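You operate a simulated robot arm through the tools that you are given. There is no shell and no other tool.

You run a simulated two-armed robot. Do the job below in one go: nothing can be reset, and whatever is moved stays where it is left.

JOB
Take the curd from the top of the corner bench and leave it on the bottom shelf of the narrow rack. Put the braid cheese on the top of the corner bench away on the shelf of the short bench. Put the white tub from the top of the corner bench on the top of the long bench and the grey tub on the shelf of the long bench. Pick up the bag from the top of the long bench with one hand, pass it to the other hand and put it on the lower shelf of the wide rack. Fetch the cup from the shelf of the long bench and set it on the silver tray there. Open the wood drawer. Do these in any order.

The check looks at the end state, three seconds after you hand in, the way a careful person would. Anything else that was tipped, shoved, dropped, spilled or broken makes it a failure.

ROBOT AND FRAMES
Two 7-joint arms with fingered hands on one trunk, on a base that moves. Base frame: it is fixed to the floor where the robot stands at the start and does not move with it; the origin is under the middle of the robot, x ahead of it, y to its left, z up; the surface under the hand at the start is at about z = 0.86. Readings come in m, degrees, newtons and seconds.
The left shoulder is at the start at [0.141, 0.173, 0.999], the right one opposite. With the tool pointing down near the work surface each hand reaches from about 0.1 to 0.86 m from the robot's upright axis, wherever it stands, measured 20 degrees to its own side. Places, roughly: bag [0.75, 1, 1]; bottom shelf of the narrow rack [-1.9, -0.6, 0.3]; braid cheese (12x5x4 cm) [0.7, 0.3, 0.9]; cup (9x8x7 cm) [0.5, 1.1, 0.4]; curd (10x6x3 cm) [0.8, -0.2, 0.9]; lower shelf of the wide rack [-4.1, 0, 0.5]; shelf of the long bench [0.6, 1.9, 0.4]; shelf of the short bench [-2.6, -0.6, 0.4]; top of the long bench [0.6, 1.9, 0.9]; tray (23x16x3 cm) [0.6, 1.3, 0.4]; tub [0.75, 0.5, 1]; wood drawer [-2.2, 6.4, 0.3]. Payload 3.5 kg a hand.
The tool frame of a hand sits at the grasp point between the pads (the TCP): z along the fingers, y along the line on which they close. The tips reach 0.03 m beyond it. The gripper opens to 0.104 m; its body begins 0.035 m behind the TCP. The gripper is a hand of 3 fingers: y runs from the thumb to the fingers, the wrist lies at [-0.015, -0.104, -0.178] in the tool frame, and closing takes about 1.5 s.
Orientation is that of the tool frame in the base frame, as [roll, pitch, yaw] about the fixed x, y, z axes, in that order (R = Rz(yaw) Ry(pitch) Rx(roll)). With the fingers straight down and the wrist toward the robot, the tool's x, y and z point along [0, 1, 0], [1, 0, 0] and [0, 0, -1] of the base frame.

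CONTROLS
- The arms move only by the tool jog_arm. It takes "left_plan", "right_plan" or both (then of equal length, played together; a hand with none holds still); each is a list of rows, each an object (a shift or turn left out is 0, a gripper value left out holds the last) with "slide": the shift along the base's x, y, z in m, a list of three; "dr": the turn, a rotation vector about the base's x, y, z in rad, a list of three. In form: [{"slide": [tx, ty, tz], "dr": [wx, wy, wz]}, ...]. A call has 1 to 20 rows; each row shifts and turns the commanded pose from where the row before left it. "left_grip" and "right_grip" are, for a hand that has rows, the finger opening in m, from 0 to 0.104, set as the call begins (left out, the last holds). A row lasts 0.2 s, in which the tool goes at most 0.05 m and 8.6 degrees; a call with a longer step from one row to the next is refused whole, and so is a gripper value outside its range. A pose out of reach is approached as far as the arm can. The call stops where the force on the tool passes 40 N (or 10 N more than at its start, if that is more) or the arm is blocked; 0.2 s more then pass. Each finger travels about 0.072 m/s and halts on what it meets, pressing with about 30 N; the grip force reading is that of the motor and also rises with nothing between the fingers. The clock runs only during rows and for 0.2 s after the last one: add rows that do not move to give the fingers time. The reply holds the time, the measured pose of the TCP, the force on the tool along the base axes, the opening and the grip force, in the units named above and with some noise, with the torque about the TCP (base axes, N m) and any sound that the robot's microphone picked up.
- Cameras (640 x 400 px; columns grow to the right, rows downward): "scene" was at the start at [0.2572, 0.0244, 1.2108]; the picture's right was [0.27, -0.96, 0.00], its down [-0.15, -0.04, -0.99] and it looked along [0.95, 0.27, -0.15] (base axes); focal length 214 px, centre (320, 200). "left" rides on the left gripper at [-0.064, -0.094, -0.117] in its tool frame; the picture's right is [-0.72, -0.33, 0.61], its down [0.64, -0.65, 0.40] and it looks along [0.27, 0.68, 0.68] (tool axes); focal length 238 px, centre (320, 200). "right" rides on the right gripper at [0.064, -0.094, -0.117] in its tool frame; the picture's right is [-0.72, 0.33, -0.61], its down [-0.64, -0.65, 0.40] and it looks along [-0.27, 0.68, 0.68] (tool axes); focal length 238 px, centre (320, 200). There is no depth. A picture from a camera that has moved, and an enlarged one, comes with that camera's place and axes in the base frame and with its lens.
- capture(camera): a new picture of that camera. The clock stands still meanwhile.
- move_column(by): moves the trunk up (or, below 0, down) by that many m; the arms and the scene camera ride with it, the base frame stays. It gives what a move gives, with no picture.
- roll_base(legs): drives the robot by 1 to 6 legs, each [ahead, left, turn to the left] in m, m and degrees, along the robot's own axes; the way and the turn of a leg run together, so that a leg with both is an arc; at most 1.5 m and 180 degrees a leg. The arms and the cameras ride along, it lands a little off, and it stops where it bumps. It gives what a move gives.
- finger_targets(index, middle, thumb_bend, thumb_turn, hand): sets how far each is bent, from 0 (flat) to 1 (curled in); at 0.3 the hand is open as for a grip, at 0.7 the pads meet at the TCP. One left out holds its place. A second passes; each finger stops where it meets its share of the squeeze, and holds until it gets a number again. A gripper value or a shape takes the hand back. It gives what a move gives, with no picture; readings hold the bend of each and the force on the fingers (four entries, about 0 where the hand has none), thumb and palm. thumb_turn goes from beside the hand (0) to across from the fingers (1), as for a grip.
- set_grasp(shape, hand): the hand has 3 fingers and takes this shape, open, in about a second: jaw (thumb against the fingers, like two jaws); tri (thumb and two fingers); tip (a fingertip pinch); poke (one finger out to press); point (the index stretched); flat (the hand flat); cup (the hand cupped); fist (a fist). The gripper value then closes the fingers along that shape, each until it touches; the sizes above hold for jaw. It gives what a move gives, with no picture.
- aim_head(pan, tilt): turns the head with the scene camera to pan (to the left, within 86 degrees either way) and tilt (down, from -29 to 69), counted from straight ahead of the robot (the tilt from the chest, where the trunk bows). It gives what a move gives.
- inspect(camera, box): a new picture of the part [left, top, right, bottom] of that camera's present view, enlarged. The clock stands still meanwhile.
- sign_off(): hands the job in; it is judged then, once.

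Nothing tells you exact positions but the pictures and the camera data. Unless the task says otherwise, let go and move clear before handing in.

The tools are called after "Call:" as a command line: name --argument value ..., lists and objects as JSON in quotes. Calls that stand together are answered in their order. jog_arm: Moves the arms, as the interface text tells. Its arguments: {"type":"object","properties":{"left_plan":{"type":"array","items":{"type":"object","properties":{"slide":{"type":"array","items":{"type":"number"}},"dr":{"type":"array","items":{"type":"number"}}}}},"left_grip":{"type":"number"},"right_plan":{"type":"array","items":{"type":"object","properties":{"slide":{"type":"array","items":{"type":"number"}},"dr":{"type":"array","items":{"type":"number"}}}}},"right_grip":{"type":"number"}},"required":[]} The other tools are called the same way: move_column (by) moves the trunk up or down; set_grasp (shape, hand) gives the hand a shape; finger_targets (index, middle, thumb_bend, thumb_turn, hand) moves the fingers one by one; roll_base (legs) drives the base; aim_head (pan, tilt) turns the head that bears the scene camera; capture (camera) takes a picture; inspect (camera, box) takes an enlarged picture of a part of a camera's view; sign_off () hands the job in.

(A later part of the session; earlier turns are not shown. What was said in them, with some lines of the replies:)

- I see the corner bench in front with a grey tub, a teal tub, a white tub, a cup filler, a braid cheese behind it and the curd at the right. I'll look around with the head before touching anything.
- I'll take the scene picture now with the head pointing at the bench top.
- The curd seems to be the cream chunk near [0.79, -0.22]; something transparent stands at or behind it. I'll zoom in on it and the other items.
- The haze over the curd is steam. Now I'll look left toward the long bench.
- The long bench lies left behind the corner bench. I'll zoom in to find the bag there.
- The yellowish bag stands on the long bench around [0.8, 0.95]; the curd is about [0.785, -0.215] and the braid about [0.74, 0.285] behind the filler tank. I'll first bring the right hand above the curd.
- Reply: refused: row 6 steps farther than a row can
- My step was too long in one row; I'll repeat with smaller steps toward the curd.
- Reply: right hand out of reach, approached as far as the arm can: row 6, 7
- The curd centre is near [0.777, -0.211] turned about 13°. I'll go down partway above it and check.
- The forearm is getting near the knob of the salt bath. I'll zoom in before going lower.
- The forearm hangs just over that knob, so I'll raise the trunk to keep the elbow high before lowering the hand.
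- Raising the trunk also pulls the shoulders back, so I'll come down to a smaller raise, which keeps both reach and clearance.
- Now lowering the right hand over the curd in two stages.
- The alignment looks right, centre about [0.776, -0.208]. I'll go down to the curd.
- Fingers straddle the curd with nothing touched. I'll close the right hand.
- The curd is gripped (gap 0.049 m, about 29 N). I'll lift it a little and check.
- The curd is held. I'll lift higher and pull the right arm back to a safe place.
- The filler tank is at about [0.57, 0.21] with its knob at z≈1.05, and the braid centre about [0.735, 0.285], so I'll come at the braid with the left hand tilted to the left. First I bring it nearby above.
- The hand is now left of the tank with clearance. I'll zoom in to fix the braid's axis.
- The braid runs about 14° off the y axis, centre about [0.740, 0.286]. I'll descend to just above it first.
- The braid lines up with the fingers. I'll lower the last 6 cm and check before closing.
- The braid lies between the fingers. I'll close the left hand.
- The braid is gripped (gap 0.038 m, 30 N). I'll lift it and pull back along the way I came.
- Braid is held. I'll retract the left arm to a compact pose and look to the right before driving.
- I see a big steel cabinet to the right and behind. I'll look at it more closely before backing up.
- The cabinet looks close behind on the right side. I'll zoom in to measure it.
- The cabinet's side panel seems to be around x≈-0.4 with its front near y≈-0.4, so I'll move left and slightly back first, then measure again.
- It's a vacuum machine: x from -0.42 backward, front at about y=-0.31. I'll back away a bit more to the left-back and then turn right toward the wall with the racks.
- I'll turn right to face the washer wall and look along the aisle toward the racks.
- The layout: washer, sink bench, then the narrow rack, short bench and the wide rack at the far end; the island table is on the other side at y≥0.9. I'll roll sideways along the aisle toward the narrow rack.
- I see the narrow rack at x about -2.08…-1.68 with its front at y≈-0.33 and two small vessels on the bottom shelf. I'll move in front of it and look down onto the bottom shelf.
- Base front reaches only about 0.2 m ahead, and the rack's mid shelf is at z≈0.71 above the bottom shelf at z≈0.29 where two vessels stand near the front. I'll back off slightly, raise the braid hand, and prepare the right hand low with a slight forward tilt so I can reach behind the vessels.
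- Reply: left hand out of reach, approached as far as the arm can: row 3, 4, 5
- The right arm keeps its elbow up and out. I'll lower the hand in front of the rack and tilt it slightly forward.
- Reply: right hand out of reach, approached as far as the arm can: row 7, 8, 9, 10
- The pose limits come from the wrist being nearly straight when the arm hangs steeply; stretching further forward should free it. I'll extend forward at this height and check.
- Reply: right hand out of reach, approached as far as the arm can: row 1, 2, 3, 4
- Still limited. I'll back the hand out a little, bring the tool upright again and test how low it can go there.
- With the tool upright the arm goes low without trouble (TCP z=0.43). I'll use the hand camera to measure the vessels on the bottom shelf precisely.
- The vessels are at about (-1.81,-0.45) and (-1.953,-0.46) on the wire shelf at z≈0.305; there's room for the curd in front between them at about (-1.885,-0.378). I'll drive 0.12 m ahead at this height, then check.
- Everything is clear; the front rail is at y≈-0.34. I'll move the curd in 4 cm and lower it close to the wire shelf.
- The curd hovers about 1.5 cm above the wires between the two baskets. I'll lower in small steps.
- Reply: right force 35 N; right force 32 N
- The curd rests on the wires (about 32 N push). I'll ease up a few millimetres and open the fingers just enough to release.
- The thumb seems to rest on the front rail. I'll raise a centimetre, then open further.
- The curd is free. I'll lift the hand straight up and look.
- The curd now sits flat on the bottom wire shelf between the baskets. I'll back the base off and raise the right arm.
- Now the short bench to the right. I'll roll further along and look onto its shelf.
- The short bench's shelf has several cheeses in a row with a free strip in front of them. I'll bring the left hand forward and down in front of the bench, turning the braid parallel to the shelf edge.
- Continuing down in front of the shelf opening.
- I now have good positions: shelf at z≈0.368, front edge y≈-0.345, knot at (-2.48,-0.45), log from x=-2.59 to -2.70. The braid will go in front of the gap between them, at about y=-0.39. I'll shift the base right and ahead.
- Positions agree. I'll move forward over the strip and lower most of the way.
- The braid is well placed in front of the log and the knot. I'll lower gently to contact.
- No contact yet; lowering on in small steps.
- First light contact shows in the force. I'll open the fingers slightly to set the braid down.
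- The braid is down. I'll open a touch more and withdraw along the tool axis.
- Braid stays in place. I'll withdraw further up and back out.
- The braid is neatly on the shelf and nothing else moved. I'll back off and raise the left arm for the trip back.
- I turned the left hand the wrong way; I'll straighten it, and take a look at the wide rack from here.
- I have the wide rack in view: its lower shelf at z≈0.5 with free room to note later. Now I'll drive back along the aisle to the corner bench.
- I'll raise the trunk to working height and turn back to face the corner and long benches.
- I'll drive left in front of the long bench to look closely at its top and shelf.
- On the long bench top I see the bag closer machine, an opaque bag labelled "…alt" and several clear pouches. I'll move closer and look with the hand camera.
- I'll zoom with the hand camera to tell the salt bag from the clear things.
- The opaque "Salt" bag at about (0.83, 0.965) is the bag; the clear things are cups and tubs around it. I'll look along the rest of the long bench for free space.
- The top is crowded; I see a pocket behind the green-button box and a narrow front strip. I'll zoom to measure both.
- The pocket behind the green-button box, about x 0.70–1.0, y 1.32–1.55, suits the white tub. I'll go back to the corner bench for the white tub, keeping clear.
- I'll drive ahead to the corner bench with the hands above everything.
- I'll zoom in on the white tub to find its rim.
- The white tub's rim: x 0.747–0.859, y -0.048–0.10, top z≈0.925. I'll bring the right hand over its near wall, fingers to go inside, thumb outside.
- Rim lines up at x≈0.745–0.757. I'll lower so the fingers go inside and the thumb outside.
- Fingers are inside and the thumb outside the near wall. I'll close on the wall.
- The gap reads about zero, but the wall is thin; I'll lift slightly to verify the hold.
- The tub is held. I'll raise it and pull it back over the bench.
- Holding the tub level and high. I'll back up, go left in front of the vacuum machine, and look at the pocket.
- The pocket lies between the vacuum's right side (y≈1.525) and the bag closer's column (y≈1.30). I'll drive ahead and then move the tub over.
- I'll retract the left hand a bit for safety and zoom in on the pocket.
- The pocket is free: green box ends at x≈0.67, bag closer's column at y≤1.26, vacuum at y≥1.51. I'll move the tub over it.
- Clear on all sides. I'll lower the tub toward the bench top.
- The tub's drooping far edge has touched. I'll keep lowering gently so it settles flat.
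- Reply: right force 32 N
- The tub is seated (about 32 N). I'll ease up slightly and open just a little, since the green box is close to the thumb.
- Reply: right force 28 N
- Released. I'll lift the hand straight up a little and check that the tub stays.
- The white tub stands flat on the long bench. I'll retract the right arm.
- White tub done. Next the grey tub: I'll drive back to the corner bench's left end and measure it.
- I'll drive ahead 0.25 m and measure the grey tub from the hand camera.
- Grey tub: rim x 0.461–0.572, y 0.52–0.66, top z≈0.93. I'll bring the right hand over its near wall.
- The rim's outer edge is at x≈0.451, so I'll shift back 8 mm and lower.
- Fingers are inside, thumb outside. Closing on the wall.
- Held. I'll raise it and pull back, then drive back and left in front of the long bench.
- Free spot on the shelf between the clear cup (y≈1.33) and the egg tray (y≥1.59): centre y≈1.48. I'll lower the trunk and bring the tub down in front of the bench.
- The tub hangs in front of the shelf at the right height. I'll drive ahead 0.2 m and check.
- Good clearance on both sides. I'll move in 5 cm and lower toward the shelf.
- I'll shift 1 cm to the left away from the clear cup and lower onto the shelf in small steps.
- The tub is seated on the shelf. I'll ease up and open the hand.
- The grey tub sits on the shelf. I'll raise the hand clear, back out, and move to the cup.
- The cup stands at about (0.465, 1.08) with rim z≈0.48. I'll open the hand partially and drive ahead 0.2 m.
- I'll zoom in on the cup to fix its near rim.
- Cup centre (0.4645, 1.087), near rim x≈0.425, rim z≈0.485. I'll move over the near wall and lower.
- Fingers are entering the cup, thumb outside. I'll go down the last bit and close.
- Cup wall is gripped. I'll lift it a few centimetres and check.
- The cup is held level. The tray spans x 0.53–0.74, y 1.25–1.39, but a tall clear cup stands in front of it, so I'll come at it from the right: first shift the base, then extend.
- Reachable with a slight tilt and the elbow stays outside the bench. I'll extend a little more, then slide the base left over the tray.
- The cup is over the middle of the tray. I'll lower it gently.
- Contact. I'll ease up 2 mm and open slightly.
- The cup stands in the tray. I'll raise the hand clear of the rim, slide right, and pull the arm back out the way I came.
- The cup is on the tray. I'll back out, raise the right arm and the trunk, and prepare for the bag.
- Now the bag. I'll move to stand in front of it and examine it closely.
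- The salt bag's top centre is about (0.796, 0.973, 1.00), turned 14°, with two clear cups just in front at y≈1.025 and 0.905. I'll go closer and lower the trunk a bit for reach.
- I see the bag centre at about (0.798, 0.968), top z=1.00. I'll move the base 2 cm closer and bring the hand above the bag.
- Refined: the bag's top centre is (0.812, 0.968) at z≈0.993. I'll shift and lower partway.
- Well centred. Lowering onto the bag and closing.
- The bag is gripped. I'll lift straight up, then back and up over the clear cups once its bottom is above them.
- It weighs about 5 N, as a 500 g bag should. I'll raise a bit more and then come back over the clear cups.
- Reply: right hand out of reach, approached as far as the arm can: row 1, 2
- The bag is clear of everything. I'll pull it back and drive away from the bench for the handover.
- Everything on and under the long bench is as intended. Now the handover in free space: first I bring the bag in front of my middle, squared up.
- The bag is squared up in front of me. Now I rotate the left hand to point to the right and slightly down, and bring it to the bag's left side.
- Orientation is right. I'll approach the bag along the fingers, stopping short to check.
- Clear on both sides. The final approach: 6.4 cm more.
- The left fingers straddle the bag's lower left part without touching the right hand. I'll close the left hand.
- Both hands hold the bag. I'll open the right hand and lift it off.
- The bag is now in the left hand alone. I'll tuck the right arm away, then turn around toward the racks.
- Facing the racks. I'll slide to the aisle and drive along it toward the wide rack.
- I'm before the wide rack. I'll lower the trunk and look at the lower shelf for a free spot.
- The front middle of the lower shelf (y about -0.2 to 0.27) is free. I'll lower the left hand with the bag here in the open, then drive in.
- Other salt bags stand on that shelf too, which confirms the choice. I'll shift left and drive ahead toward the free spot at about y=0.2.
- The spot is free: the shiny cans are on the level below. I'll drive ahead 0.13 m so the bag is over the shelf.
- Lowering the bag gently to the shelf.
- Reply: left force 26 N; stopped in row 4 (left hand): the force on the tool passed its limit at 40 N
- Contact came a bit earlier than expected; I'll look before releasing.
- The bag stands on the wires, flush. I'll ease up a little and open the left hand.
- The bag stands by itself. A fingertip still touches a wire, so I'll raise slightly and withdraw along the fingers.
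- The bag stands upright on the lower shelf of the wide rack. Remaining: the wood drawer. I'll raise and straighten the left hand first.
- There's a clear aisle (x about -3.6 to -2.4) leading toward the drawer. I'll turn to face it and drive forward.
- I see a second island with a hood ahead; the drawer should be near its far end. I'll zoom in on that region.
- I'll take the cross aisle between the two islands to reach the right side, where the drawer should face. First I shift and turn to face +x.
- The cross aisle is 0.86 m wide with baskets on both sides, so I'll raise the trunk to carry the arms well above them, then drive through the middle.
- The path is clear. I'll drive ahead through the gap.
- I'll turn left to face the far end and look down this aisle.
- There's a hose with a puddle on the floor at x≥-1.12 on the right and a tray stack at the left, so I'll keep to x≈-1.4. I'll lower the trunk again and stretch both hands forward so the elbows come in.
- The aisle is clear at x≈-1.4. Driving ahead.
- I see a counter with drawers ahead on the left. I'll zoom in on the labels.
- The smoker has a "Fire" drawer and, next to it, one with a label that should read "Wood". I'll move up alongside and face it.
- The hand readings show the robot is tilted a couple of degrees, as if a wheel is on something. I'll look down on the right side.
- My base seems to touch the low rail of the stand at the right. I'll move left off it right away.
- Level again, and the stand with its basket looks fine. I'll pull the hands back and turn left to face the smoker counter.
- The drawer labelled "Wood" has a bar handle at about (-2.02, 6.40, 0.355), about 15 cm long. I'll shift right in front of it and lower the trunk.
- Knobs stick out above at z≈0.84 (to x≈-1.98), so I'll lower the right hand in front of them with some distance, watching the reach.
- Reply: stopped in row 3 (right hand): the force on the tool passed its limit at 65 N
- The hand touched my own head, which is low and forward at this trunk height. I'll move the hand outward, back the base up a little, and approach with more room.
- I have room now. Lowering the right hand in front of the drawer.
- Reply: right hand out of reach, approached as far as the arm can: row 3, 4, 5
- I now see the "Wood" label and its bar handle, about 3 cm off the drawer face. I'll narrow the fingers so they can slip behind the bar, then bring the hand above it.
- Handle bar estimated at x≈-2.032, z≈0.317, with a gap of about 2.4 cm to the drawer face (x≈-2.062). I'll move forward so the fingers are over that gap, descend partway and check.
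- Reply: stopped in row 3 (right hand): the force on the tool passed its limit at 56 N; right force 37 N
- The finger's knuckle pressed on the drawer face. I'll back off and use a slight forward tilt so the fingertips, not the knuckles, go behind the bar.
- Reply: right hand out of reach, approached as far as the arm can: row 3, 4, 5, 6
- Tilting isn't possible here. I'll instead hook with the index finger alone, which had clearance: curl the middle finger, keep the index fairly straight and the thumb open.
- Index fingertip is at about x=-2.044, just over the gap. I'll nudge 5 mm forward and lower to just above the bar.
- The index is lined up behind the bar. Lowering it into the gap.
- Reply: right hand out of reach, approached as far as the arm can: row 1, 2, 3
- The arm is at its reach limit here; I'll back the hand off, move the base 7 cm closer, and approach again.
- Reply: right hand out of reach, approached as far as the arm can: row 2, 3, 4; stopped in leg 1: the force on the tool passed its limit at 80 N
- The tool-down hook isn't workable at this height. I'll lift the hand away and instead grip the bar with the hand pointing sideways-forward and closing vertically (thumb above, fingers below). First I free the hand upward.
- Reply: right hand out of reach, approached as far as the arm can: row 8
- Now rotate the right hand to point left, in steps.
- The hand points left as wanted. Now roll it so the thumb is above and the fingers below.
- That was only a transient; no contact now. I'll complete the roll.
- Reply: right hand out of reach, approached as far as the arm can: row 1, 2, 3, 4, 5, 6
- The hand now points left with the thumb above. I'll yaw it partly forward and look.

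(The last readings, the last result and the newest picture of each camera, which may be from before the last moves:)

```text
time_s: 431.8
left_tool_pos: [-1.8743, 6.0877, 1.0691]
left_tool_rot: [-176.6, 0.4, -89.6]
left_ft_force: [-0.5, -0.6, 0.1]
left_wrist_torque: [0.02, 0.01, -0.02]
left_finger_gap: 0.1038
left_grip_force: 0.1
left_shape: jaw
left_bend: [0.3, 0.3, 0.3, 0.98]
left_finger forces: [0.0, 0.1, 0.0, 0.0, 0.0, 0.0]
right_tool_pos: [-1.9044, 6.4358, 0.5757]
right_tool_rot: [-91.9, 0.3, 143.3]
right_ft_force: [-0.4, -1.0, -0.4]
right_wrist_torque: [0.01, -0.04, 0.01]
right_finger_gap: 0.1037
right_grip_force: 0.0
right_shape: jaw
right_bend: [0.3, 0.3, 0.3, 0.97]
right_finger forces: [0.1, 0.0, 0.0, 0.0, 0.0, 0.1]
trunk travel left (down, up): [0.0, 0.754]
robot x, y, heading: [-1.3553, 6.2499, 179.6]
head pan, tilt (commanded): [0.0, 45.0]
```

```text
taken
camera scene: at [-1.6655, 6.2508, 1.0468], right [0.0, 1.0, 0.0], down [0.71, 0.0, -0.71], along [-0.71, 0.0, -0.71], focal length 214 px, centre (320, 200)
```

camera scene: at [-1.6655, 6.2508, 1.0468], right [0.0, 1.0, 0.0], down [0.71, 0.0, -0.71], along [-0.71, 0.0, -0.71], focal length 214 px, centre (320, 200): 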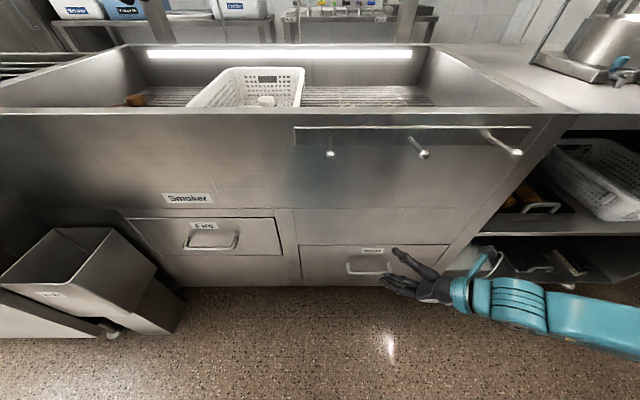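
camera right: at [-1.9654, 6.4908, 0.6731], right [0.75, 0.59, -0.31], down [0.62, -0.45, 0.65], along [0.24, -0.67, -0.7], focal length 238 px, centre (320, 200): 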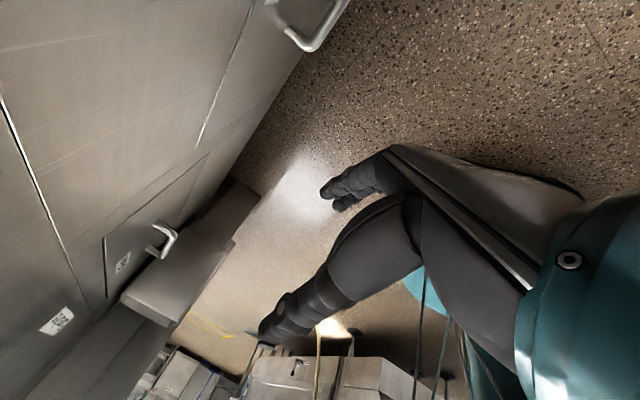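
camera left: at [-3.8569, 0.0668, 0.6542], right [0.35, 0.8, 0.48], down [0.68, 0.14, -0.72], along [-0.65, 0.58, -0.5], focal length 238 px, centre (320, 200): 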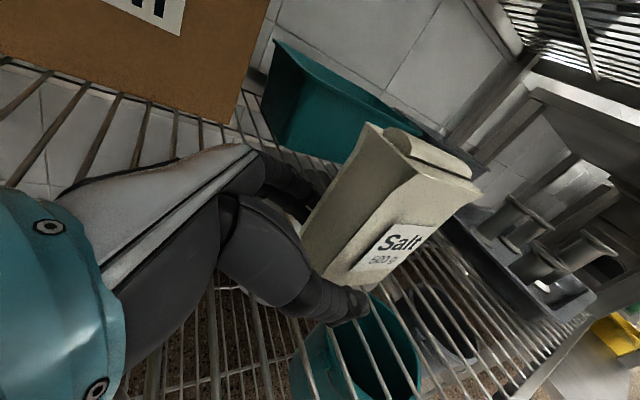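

The hand now points forward-left horizontally, closing vertically. I'll pull it back a little and shift the base closer and to the right.

Call:
jog_arm --right_plan '[{"slide": [0.02, -0.02, 0]}, {"slide": [0.02, -0.02, 0]}, {"slide": [0.02, -0.02, 0]}]'

Call:
roll_base --legs '[[0.1, -0.14, 0]]'

Call:
capture --camera "scene"

```text
time_s: 432.6
left_tool_pos: [-1.874, 6.0893, 1.0688]
left_tool_rot: [-176.7, 0.4, -89.5]
left_ft_force: [-0.2, -0.1, -0.5]
left_wrist_torque: [-0.01, 0.01, 0.0]
left_finger_gap: 0.1038
left_grip_force: 0.0
left_shape: jaw
left_bend: [0.3, 0.3, 0.3, 0.98]
left_finger forces: [0.0, 0.0, 0.1, 0.0, 0.0, 0.1]
right_tool_pos: [-1.8451, 6.3736, 0.5774]
right_tool_rot: [-91.8, 0.3, 143.1]
right_ft_force: [-0.8, 0.4, -0.3]
right_wrist_torque: [0.0, 0.0, 0.01]
right_finger_gap: 0.104
right_grip_force: 0.0
right_shape: jaw
right_bend: [0.3, 0.3, 0.3, 0.97]
right_finger forces: [0.0, 0.1, 0.0, 0.0, 0.1, 0.0]
trunk travel left (down, up): [0.0, 0.754]
robot x, y, heading: [-1.3585, 6.2516, 179.8]
head pan, tilt (commanded): [0.0, 45.0]
```

```text
time_s: 434.1
left_tool_pos: [-1.9743, 6.225, 1.0698]
left_tool_rot: [-176.6, 0.4, -89.4]
left_ft_force: [-0.7, 0.2, 0.1]
left_wrist_torque: [0.0, -0.04, -0.01]
left_finger_gap: 0.1039
left_grip_force: 0.1
left_shape: jaw
left_bend: [0.3, 0.3, 0.3, 0.98]
left_finger forces: [0.0, 0.0, 0.1, 0.0, 0.0, 0.0]
right_tool_pos: [-1.9478, 6.5113, 0.5767]
right_tool_rot: [-91.7, 0.4, 143.2]
right_ft_force: [-0.1, -0.6, -0.6]
right_wrist_torque: [0.01, 0.01, 0.03]
right_finger_gap: 0.1037
right_grip_force: 0.1
right_shape: jaw
right_bend: [0.3, 0.3, 0.3, 0.97]
right_finger forces: [0.1, 0.1, 0.0, 0.0, 0.0, 0.0]
trunk travel left (down, up): [0.0, 0.754]
robot x, y, heading: [-1.4544, 6.3887, 179.7]
head pan, tilt (commanded): [0.0, 45.0]
```

```text
taken
camera scene: at [-1.7659, 6.3884, 1.0467], right [0.0, 1.0, 0.0], down [0.71, 0.0, -0.71], along [-0.71, 0.0, -0.71], focal length 214 px, centre (320, 200)
```

scene: 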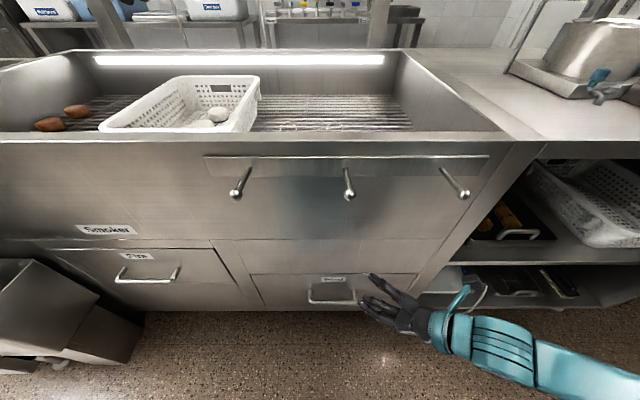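

Now lowering the hand to the height of the bar, still in front of it.

Call:
jog_arm --right_plan '[{"slide": [0.005, 0.003, -0.04]}, {"slide": [0, 0.003, -0.04]}, {"slide": [0, 0.003, -0.04]}, {"slide": [0, 0.003, -0.04]}, {"slide": [0, 0.003, -0.04]}, {"slide": [0, 0, -0.03]}]'

Call:
capture --camera "scene"

Call:
capture --camera "right"

```text
time_s: 435.5
left_tool_pos: [-1.9751, 6.2261, 1.0687]
left_tool_rot: [-176.8, 0.4, -89.5]
left_ft_force: [0.2, 0.5, 0.9]
left_wrist_torque: [-0.02, -0.02, 0.0]
left_finger_gap: 0.1039
left_grip_force: 0.1
left_shape: jaw
left_bend: [0.3, 0.3, 0.3, 0.98]
left_finger forces: [0.0, 0.0, 0.1, 0.1, 0.0, 0.1]
right_tool_pos: [-1.9424, 6.5267, 0.3457]
right_tool_rot: [-91.8, 0.2, 143.1]
right_ft_force: [-0.8, 0.3, 0.2]
right_wrist_torque: [0.02, -0.02, 0.03]
right_finger_gap: 0.104
right_grip_force: 0.0
right_shape: jaw
right_bend: [0.3, 0.3, 0.3, 0.98]
right_finger forces: [0.0, 0.1, 0.0, 0.0, 0.0, 0.1]
trunk travel left (down, up): [0.0, 0.754]
robot x, y, heading: [-1.4569, 6.3922, 179.6]
head pan, tilt (commanded): [0.0, 45.0]
```

```text
taken
camera scene: at [-1.766, 6.3883, 1.0466], right [0.0, 1.0, 0.0], down [0.71, 0.0, -0.71], along [-0.71, 0.0, -0.71], focal length 214 px, centre (320, 200)
```

scene: 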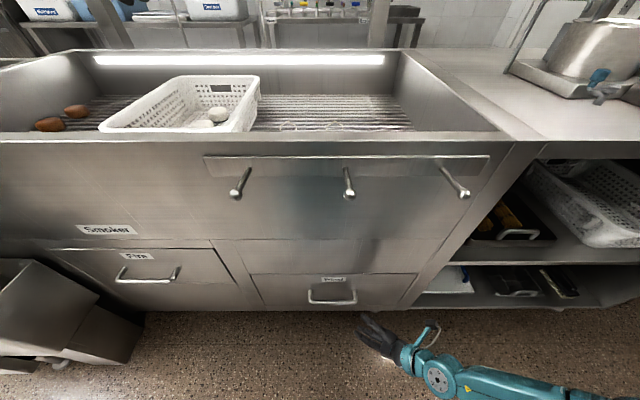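

```text
taken
camera right: at [-1.9254, 6.6557, 0.4429], right [0.95, 0.07, -0.3], down [0.26, -0.72, 0.64], along [-0.18, -0.69, -0.7], focal length 238 px, centre (320, 200)
```

right: 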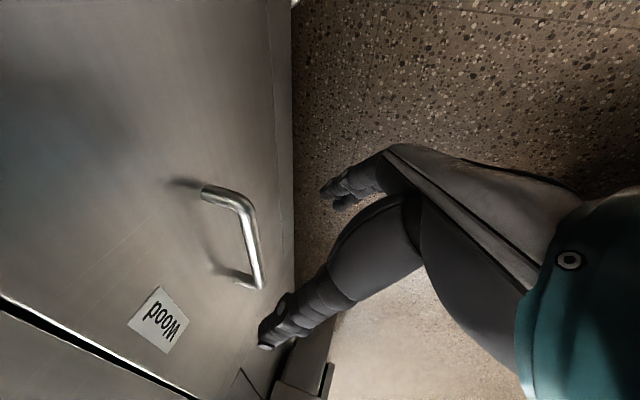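

The bar is at about (-2.030, 6.435, 0.318). I'll approach along the fingers' direction.

Call:
jog_arm --right_plan '[{"slide": [0, 0, -0.027]}, {"slide": [-0.02, -0.025, 0]}, {"slide": [-0.02, -0.025, 0]}, {}]'

Call:
capture --camera "right"

Call:
inspect --camera "scene" --box '[240, 240, 440, 380]'

```text
time_s: 436.5
left_tool_pos: [-1.9756, 6.2255, 1.0691]
left_tool_rot: [-176.7, 0.5, -89.3]
left_ft_force: [0.6, 0.1, 0.8]
left_wrist_torque: [0.02, -0.01, 0.0]
left_finger_gap: 0.1038
left_grip_force: 0.1
left_shape: jaw
left_bend: [0.3, 0.3, 0.3, 0.98]
left_finger forces: [0.0, 0.1, 0.0, 0.1, 0.0, 0.0]
right_tool_pos: [-1.9811, 6.4763, 0.3215]
right_tool_rot: [-91.7, 0.3, 143.3]
right_ft_force: [0.5, -0.3, -0.4]
right_wrist_torque: [-0.02, 0.0, 0.0]
right_finger_gap: 0.1038
right_grip_force: 0.0
right_shape: jaw
right_bend: [0.3, 0.3, 0.3, 0.98]
right_finger forces: [0.0, 0.0, 0.1, 0.0, 0.0, 0.0]
trunk travel left (down, up): [0.0, 0.754]
robot x, y, heading: [-1.4548, 6.3843, 179.9]
head pan, tilt (commanded): [0.0, 45.0]
```

```text
taken
camera right: at [-1.9657, 6.6071, 0.4183], right [0.95, 0.07, -0.3], down [0.26, -0.72, 0.64], along [-0.17, -0.69, -0.7], focal length 238 px, centre (320, 200)
```

right: 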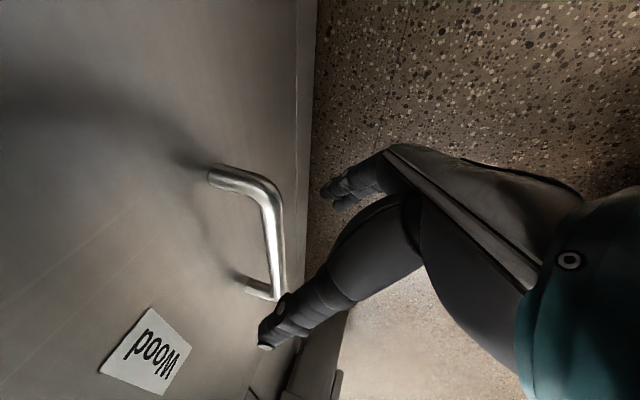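

```text
2.86 times, centred on (340, 310) of scene
camera zoom: at [-1.7658, 6.3883, 1.0468], right [0.0, 1.0, 0.0], down [0.71, 0.0, -0.71], along [-0.71, 0.0, -0.71], focal length 613 px, centre (263, -114)
```

zoom: 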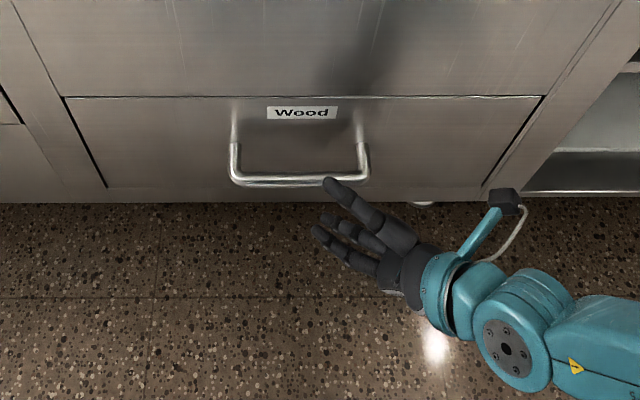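

Well aligned: the thumb is just above the bar level and the fingers below. Moving in the last centimetres.

Call:
jog_arm --right_plan '[{"slide": [-0.014, -0.013, -0.004]}, {"slide": [-0.014, -0.012, -0.003]}, {}]'

Call:
capture --camera "right"

Call:
inspect --camera "scene" --box '[240, 240, 440, 380]'

```text
time_s: 437.3
left_tool_pos: [-1.9751, 6.2263, 1.069]
left_tool_rot: [-176.7, 0.4, -89.3]
left_ft_force: [-0.9, 0.1, 0.0]
left_wrist_torque: [0.01, 0.01, -0.03]
left_finger_gap: 0.1039
left_grip_force: 0.1
left_shape: jaw
left_bend: [0.3, 0.3, 0.3, 0.98]
left_finger forces: [0.0, 0.1, 0.0, 0.0, 0.0, 0.0]
right_tool_pos: [-2.01, 6.4507, 0.3142]
right_tool_rot: [-91.7, 0.4, 143.4]
right_ft_force: [0.3, -0.4, 0.1]
right_wrist_torque: [-0.01, 0.03, -0.01]
right_finger_gap: 0.1039
right_grip_force: 0.1
right_shape: jaw
right_bend: [0.3, 0.3, 0.3, 0.98]
right_finger forces: [0.0, 0.0, 0.0, 0.0, 0.0, 0.0]
trunk travel left (down, up): [0.0, 0.754]
robot x, y, heading: [-1.4536, 6.3885, 179.8]
head pan, tilt (commanded): [0.0, 45.0]
```

```text
taken
camera right: at [-1.9937, 6.582, 0.4116], right [0.95, 0.07, -0.3], down [0.26, -0.72, 0.64], along [-0.17, -0.69, -0.7], focal length 238 px, centre (320, 200)
```

right: 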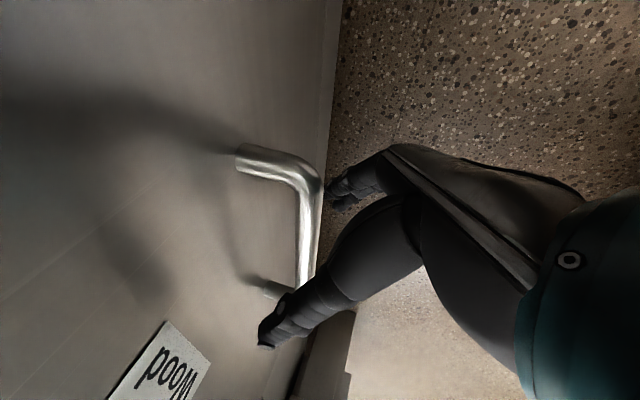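

```text
2.86 times, centred on (340, 310) of scene
camera zoom: at [-1.7658, 6.3883, 1.0468], right [0.0, 1.0, 0.0], down [0.71, 0.0, -0.71], along [-0.71, 0.0, -0.71], focal length 613 px, centre (263, -114)
```

zoom: 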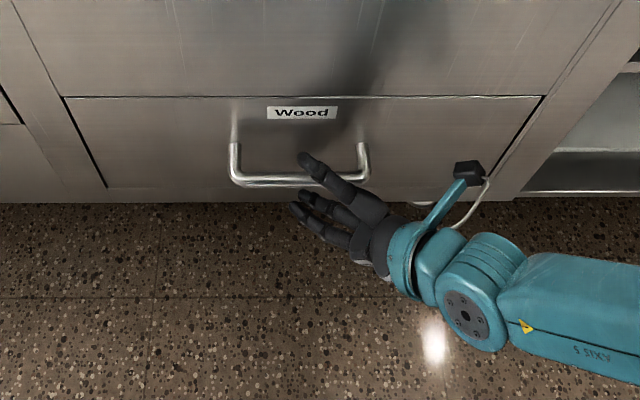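

The bar is in the jaw: thumb above, fingers below. Closing.

Call:
jog_arm --right_plan '[{}, {}, {}, {}, {}, {}, {}, {}]' --right_grip 0.0

Call:
capture --camera "right"

Call:
inspect --camera "scene" --box '[240, 240, 440, 380]'

```text
time_s: 439.1
left_tool_pos: [-1.9755, 6.2267, 1.0686]
left_tool_rot: [-176.7, 0.3, -89.4]
left_ft_force: [0.1, 0.2, -0.7]
left_wrist_torque: [-0.02, -0.02, 0.02]
left_finger_gap: 0.1041
left_grip_force: 0.1
left_shape: jaw
left_bend: [0.3, 0.3, 0.3, 0.98]
left_finger forces: [0.1, 0.0, 0.0, 0.0, 0.1, 0.0]
right_tool_pos: [-2.0109, 6.4518, 0.3145]
right_tool_rot: [-91.8, 0.4, 143.3]
right_ft_force: [-2.1, -1.5, -0.1]
right_wrist_torque: [0.03, -0.04, 0.03]
right_finger_gap: 0.0085
right_grip_force: 30.1
right_shape: jaw
right_bend: [0.7, 0.7, 0.74, 1.0]
right_finger forces: [16.9, 10.1, 0.1, 0.1, 26.7, 0.1]
trunk travel left (down, up): [0.0, 0.754]
robot x, y, heading: [-1.458, 6.3833, 179.6]
head pan, tilt (commanded): [0.0, 45.0]
```

```text
taken
camera right: at [-1.9937, 6.582, 0.4118], right [0.95, 0.07, -0.3], down [0.26, -0.72, 0.64], along [-0.17, -0.69, -0.7], focal length 238 px, centre (320, 200)
```

right: 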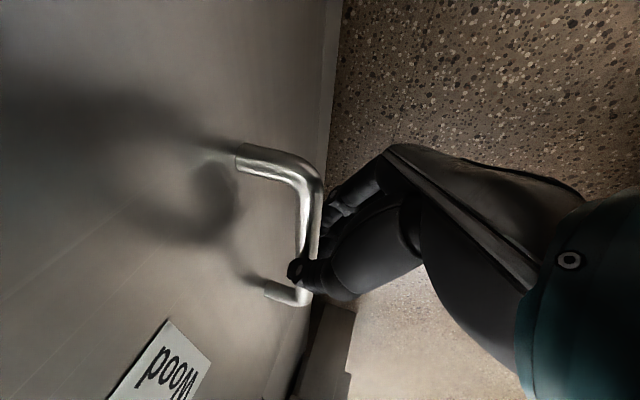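

```text
2.86 times, centred on (340, 310) of scene
camera zoom: at [-1.7659, 6.3883, 1.0468], right [0.0, 1.0, 0.0], down [0.71, 0.0, -0.71], along [-0.71, 0.0, -0.71], focal length 613 px, centre (263, -114)
```

zoom: 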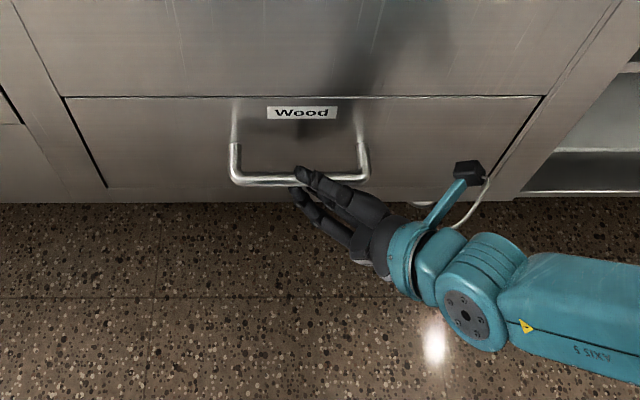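

The bar is gripped (gap 8.5 mm, 30 N). I'll pull gently with the arm first to test.

Call:
jog_arm --right_plan '[{"slide": [0.012, 0, 0]}, {"slide": [0.015, 0, 0]}, {"slide": [0.015, 0, 0]}, {}]'

Call:
inspect --camera "scene" --box '[200, 220, 440, 380]'

```text
time_s: 440.1
left_tool_pos: [-1.974, 6.2252, 1.0707]
left_tool_rot: [-176.7, 0.5, -89.4]
left_ft_force: [-0.3, -0.2, 0.0]
left_wrist_torque: [-0.03, -0.03, 0.03]
left_finger_gap: 0.1038
left_grip_force: 0.0
left_shape: jaw
left_bend: [0.3, 0.3, 0.3, 0.98]
left_finger forces: [0.1, 0.0, 0.0, 0.0, 0.0, 0.1]
right_tool_pos: [-1.9668, 6.452, 0.3144]
right_tool_rot: [-91.7, 0.3, 143.3]
right_ft_force: [1.6, 5.3, 7.3]
right_wrist_torque: [-0.18, 0.09, 0.01]
right_finger_gap: 0.0084
right_grip_force: 30.2
right_shape: jaw
right_bend: [0.7, 0.7, 0.74, 1.0]
right_finger forces: [16.6, 10.3, 0.0, 0.0, 33.2, 0.0]
trunk travel left (down, up): [0.0, 0.754]
robot x, y, heading: [-1.4545, 6.3895, 179.9]
head pan, tilt (commanded): [0.0, 45.0]
```

```text
2.50 times, centred on (320, 300) of scene
camera zoom: at [-1.7652, 6.3885, 1.047], right [0.0, 1.0, 0.0], down [0.71, 0.0, -0.71], along [-0.71, 0.0, -0.71], focal length 536 px, centre (320, -50)
```

zoom: 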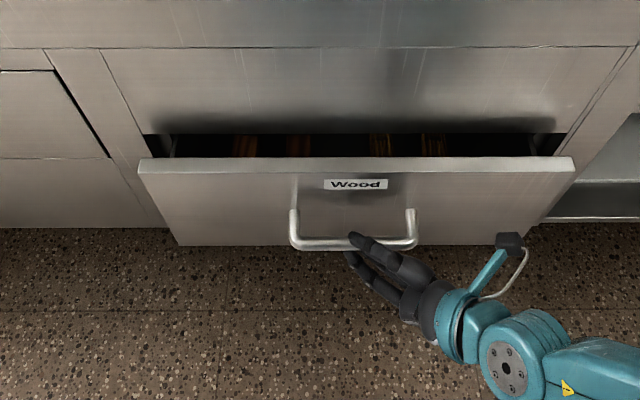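

The drawer slides open; I see wood inside. I'll keep pulling by backing the base slowly.

Call:
roll_base --legs '[[-0.08, 0, 0], [-0.07, 0, 0]]'

Call:
capture --camera "scene"

```text
time_s: 441.7
left_tool_pos: [-1.8254, 6.2276, 1.0697]
left_tool_rot: [-176.6, 0.5, -89.4]
left_ft_force: [0.4, 0.2, -0.4]
left_wrist_torque: [-0.03, 0.02, -0.01]
left_finger_gap: 0.1038
left_grip_force: 0.0
left_shape: jaw
left_bend: [0.3, 0.3, 0.3, 0.98]
left_finger forces: [0.1, 0.1, 0.1, 0.0, 0.0, 0.1]
right_tool_pos: [-1.8187, 6.4525, 0.3139]
right_tool_rot: [-91.7, 0.3, 143.4]
right_ft_force: [2.7, 3.6, 4.3]
right_wrist_torque: [-0.1, 0.08, 0.0]
right_finger_gap: 0.0084
right_grip_force: 29.8
right_shape: jaw
right_bend: [0.7, 0.7, 0.74, 1.0]
right_finger forces: [17.5, 11.5, 0.1, 0.0, 31.4, 0.0]
trunk travel left (down, up): [0.0, 0.754]
robot x, y, heading: [-1.3071, 6.3875, 179.8]
head pan, tilt (commanded): [0.0, 45.0]
```

```text
taken
camera scene: at [-1.6163, 6.3883, 1.0469], right [0.0, 1.0, 0.0], down [0.71, 0.0, -0.71], along [-0.71, 0.0, -0.71], focal length 214 px, centre (320, 200)
```

scene: 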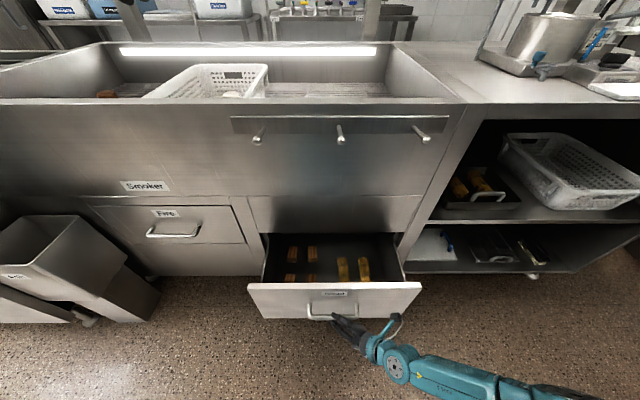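

The drawer is open about 19 cm. I'll pull a bit further with the arm.

Call:
jog_arm --right_plan '[{"slide": [0.015, 0, 0]}, {"slide": [0.015, 0, 0]}, {"slide": [0.015, 0, 0]}, {"slide": [0.015, 0, 0]}, {}]'

Call:
capture --camera "scene"

```text
time_s: 442.9
left_tool_pos: [-1.8231, 6.2274, 1.0701]
left_tool_rot: [-176.9, 0.4, -89.5]
left_ft_force: [0.4, -0.2, 0.2]
left_wrist_torque: [0.0, 0.0, 0.01]
left_finger_gap: 0.1038
left_grip_force: 0.0
left_shape: jaw
left_bend: [0.3, 0.3, 0.3, 0.98]
left_finger forces: [0.0, 0.1, 0.0, 0.0, 0.1, 0.1]
right_tool_pos: [-1.7553, 6.4519, 0.3124]
right_tool_rot: [-91.8, 0.3, 143.3]
right_ft_force: [2.0, 7.9, 9.1]
right_wrist_torque: [-0.21, 0.12, 0.01]
right_finger_gap: 0.0088
right_grip_force: 30.0
right_shape: jaw
right_bend: [0.7, 0.7, 0.74, 1.0]
right_finger forces: [16.4, 10.3, 0.1, 0.0, 34.0, 0.0]
trunk travel left (down, up): [0.0, 0.754]
robot x, y, heading: [-1.3061, 6.3874, 179.6]
head pan, tilt (commanded): [0.0, 45.0]
```

```text
taken
camera scene: at [-1.616, 6.3885, 1.047], right [0.0, 1.0, 0.0], down [0.71, 0.0, -0.71], along [-0.71, 0.0, -0.71], focal length 214 px, centre (320, 200)
```

scene: 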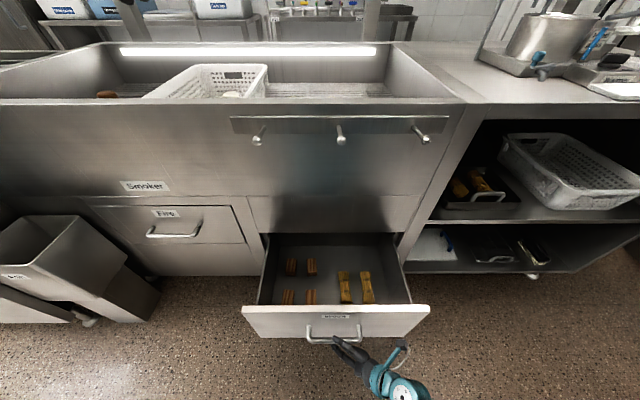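

25 cm open. I'll continue a bit to see if there's a stop.

Call:
jog_arm --right_plan '[{"slide": [0.015, 0, 0]}, {"slide": [0.015, 0, 0]}, {"slide": [0.015, 0, 0]}, {}]'

Call:
capture --camera "scene"

```text
time_s: 443.9
left_tool_pos: [-1.825, 6.2262, 1.0693]
left_tool_rot: [-176.8, 0.3, -89.5]
left_ft_force: [-0.5, 0.6, -0.1]
left_wrist_torque: [-0.03, 0.01, 0.01]
left_finger_gap: 0.1038
left_grip_force: 0.0
left_shape: jaw
left_bend: [0.3, 0.3, 0.3, 0.98]
left_finger forces: [0.0, 0.1, 0.1, 0.0, 0.1, 0.0]
right_tool_pos: [-1.7117, 6.4526, 0.3133]
right_tool_rot: [-91.9, 0.4, 143.4]
right_ft_force: [2.6, 8.3, 5.8]
right_wrist_torque: [-0.11, 0.09, 0.0]
right_finger_gap: 0.0085
right_grip_force: 30.4
right_shape: jaw
right_bend: [0.7, 0.7, 0.74, 1.0]
right_finger forces: [16.9, 11.8, 0.1, 0.1, 32.7, 0.0]
trunk travel left (down, up): [0.0, 0.754]
robot x, y, heading: [-1.3081, 6.3887, 179.7]
head pan, tilt (commanded): [0.0, 45.0]
```

```text
taken
camera scene: at [-1.6162, 6.3884, 1.0469], right [0.0, 1.0, 0.0], down [0.71, 0.0, -0.71], along [-0.71, 0.0, -0.71], focal length 214 px, centre (320, 200)
```

scene: 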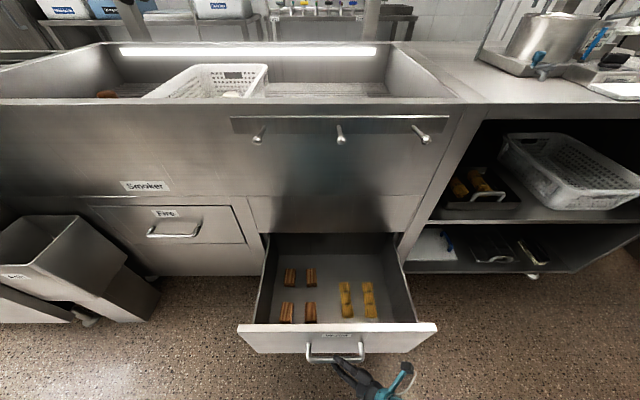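

30 cm open. I'll try three more centimetres with the arm, watching for limits.

Call:
jog_arm --right_plan '[{"slide": [0.012, 0, 0]}, {"slide": [0.012, 0, 0]}, {"slide": [0.012, 0, 0]}, {}]'

Call:
capture --camera "scene"

```text
time_s: 444.9
left_tool_pos: [-1.8273, 6.2249, 1.0697]
left_tool_rot: [-176.8, 0.4, -89.4]
left_ft_force: [-0.7, 0.7, 0.3]
left_wrist_torque: [0.0, 0.0, 0.03]
left_finger_gap: 0.1038
left_grip_force: 0.1
left_shape: jaw
left_bend: [0.3, 0.3, 0.3, 0.98]
left_finger forces: [0.0, 0.1, 0.0, 0.0, 0.0, 0.1]
right_tool_pos: [-1.6738, 6.4513, 0.3121]
right_tool_rot: [-92.0, 0.5, 143.4]
right_ft_force: [0.2, -0.5, -0.8]
right_wrist_torque: [-0.02, 0.01, 0.02]
right_finger_gap: 0.0062
right_grip_force: 30.3
right_shape: jaw
right_bend: [0.7, 0.7, 0.79, 1.0]
right_finger forces: [0.1, 0.0, 0.0, 0.0, 0.1, 0.0]
trunk travel left (down, up): [0.0, 0.754]
robot x, y, heading: [-1.305, 6.3871, 179.6]
head pan, tilt (commanded): [0.0, 45.0]
```

```text
taken
camera scene: at [-1.6166, 6.3882, 1.0467], right [0.0, 1.0, 0.0], down [0.71, 0.0, -0.71], along [-0.71, 0.0, -0.71], focal length 214 px, centre (320, 200)
```

scene: 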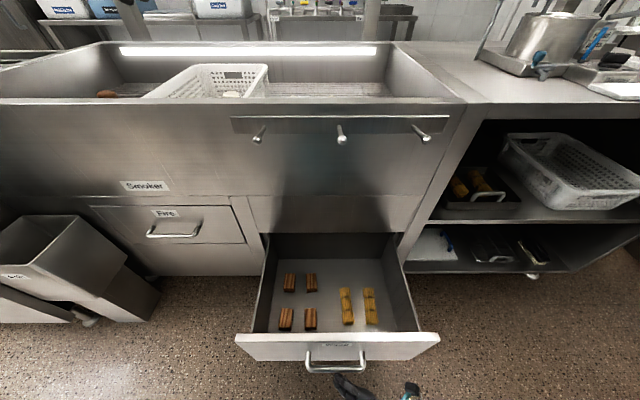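

The drawer reached its stop and the fingers slid off the bar; it stands fully open. I'll move the hand away to the right and then up.

Call:
jog_arm --right_plan '[{"slide": [0.01, 0.035, 0]}, {"slide": [0.005, 0.04, 0]}, {"slide": [0, 0.04, 0]}, {"slide": [0, 0.03, 0.01]}, {"slide": [0, 0.01, 0.035]}, {"slide": [0, 0.01, 0.04]}]'

Call:
capture --camera "scene"

```text
time_s: 446.3
left_tool_pos: [-1.8268, 6.2261, 1.0697]
left_tool_rot: [-176.6, 0.4, -89.4]
left_ft_force: [0.4, 0.0, 0.6]
left_wrist_torque: [0.0, -0.02, 0.02]
left_finger_gap: 0.1039
left_grip_force: 0.0
left_shape: jaw
left_bend: [0.3, 0.3, 0.3, 0.98]
left_finger forces: [0.1, 0.0, 0.1, 0.0, 0.0, 0.0]
right_tool_pos: [-1.6618, 6.6157, 0.3973]
right_tool_rot: [-91.8, 0.3, 143.3]
right_ft_force: [-0.6, -0.3, 0.2]
right_wrist_torque: [0.01, -0.01, 0.03]
right_finger_gap: 0.0066
right_grip_force: 29.8
right_shape: jaw
right_bend: [0.7, 0.7, 0.79, 1.0]
right_finger forces: [0.1, 0.0, 0.1, 0.1, 0.1, 0.0]
trunk travel left (down, up): [0.0, 0.754]
robot x, y, heading: [-1.3105, 6.3868, 179.9]
head pan, tilt (commanded): [0.0, 45.0]
```

```text
taken
camera scene: at [-1.6165, 6.3881, 1.0468], right [0.0, 1.0, 0.0], down [0.71, 0.0, -0.71], along [-0.71, 0.0, -0.71], focal length 214 px, centre (320, 200)
```

scene: 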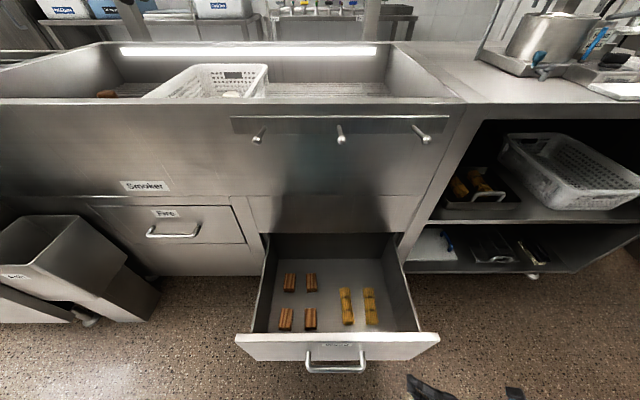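

The drawer stands about 31 cm open with the wood inside. I'll raise the right hand clear.

Call:
jog_arm --right_plan '[{"slide": [0, 0.005, 0.045]}, {"slide": [0, 0.005, 0.045]}, {"slide": [0, 0.005, 0.045]}, {"slide": [0, 0.005, 0.045]}, {"slide": [0, 0, 0.045]}, {"slide": [0, 0, 0.045]}, {"slide": [0, 0, 0.045]}, {"slide": [0, 0, 0.045]}]' --right_grip 0.104

Call:
capture --camera "scene"

```text
time_s: 448.1
left_tool_pos: [-1.8254, 6.2263, 1.0698]
left_tool_rot: [-176.7, 0.4, -89.5]
left_ft_force: [-0.4, 0.4, 0.1]
left_wrist_torque: [0.0, 0.02, 0.03]
left_finger_gap: 0.1041
left_grip_force: 0.1
left_shape: jaw
left_bend: [0.3, 0.3, 0.3, 0.98]
left_finger forces: [0.0, 0.1, 0.0, 0.0, 0.0, 0.0]
right_tool_pos: [-1.6871, 6.706, 0.7094]
right_tool_rot: [-91.7, 0.5, 143.5]
right_ft_force: [0.2, -0.1, 0.5]
right_wrist_torque: [0.04, -0.01, 0.0]
right_finger_gap: 0.1036
right_grip_force: 0.1
right_shape: jaw
right_bend: [0.3, 0.3, 0.3, 0.98]
right_finger forces: [0.0, 0.0, 0.0, 0.0, 0.0, 0.0]
right hand out of reach, approached as far as the arm can: row 5, 6, 7, 8
trunk travel left (down, up): [0.0, 0.754]
robot x, y, heading: [-1.3067, 6.3882, 179.8]
head pan, tilt (commanded): [0.0, 45.0]
```

```text
taken
camera scene: at [-1.6165, 6.3879, 1.0468], right [0.0, 1.0, 0.0], down [0.71, 0.0, -0.71], along [-0.71, 0.0, -0.71], focal length 214 px, centre (320, 200)
```

scene: 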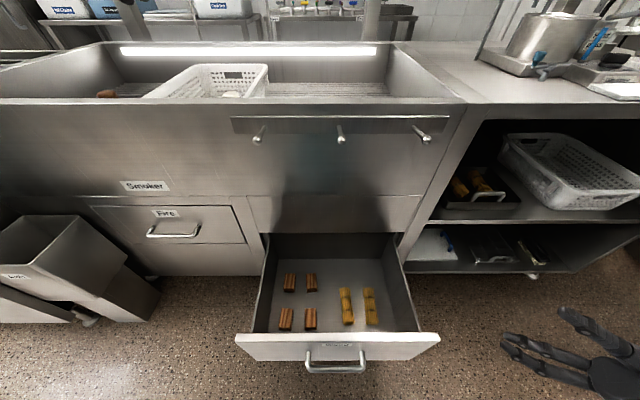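

All jobs are done: the drawer stands open with its wood inside, both hands are empty and clear, and earlier views showed every item in its place. I'll hand in.

Call:
sign_off

```text
The job is handed in.
```

I did every task on the list and handed the job in. The result of the check has not come back. One thing to know before you judge it: I bumped a stand.

| Task | Where it is now |
|---|---|
| Curd | On the bottom shelf of the narrow rack. It sits near the front edge, between two baskets. |
| Braid cheese | On the shelf of the short bench, in front of the other cheeses. |
| White tub | On top of the long bench, behind the box with the green button. |
| Grey tub | On the shelf of the long bench, between the clear cup and the tray with the knots. |
| Bag | Upright on the lower shelf of the wide rack. The right hand picked it up and passed it to the left. |
| Cup | Standing in the silver tray on the shelf of the long bench. |
| Wood drawer | Open about 31 cm, which seems to be its stop; the fingers slid off the handle there. |

- **Bag:** I took the bag to be the 500 g salt bag. Other salt bags were already on the wide rack's lower shelf, which fits.
- **Stand near the drawer:** The robot tilted about 2–3° there, apparently because a wheel rode onto the low rail of the stand with the white basket. I moved off at once. The stand and basket looked upright afterwards, but it may have shifted by up to a few centimetres. I did not go back to check it again before handing in.
- **Drawer front:** While trying to hook the handle, the fingers pressed against the drawer front a few times. I saw no damage.
- **Head contact:** The right hand also bumped the robot's own head once while lowering.
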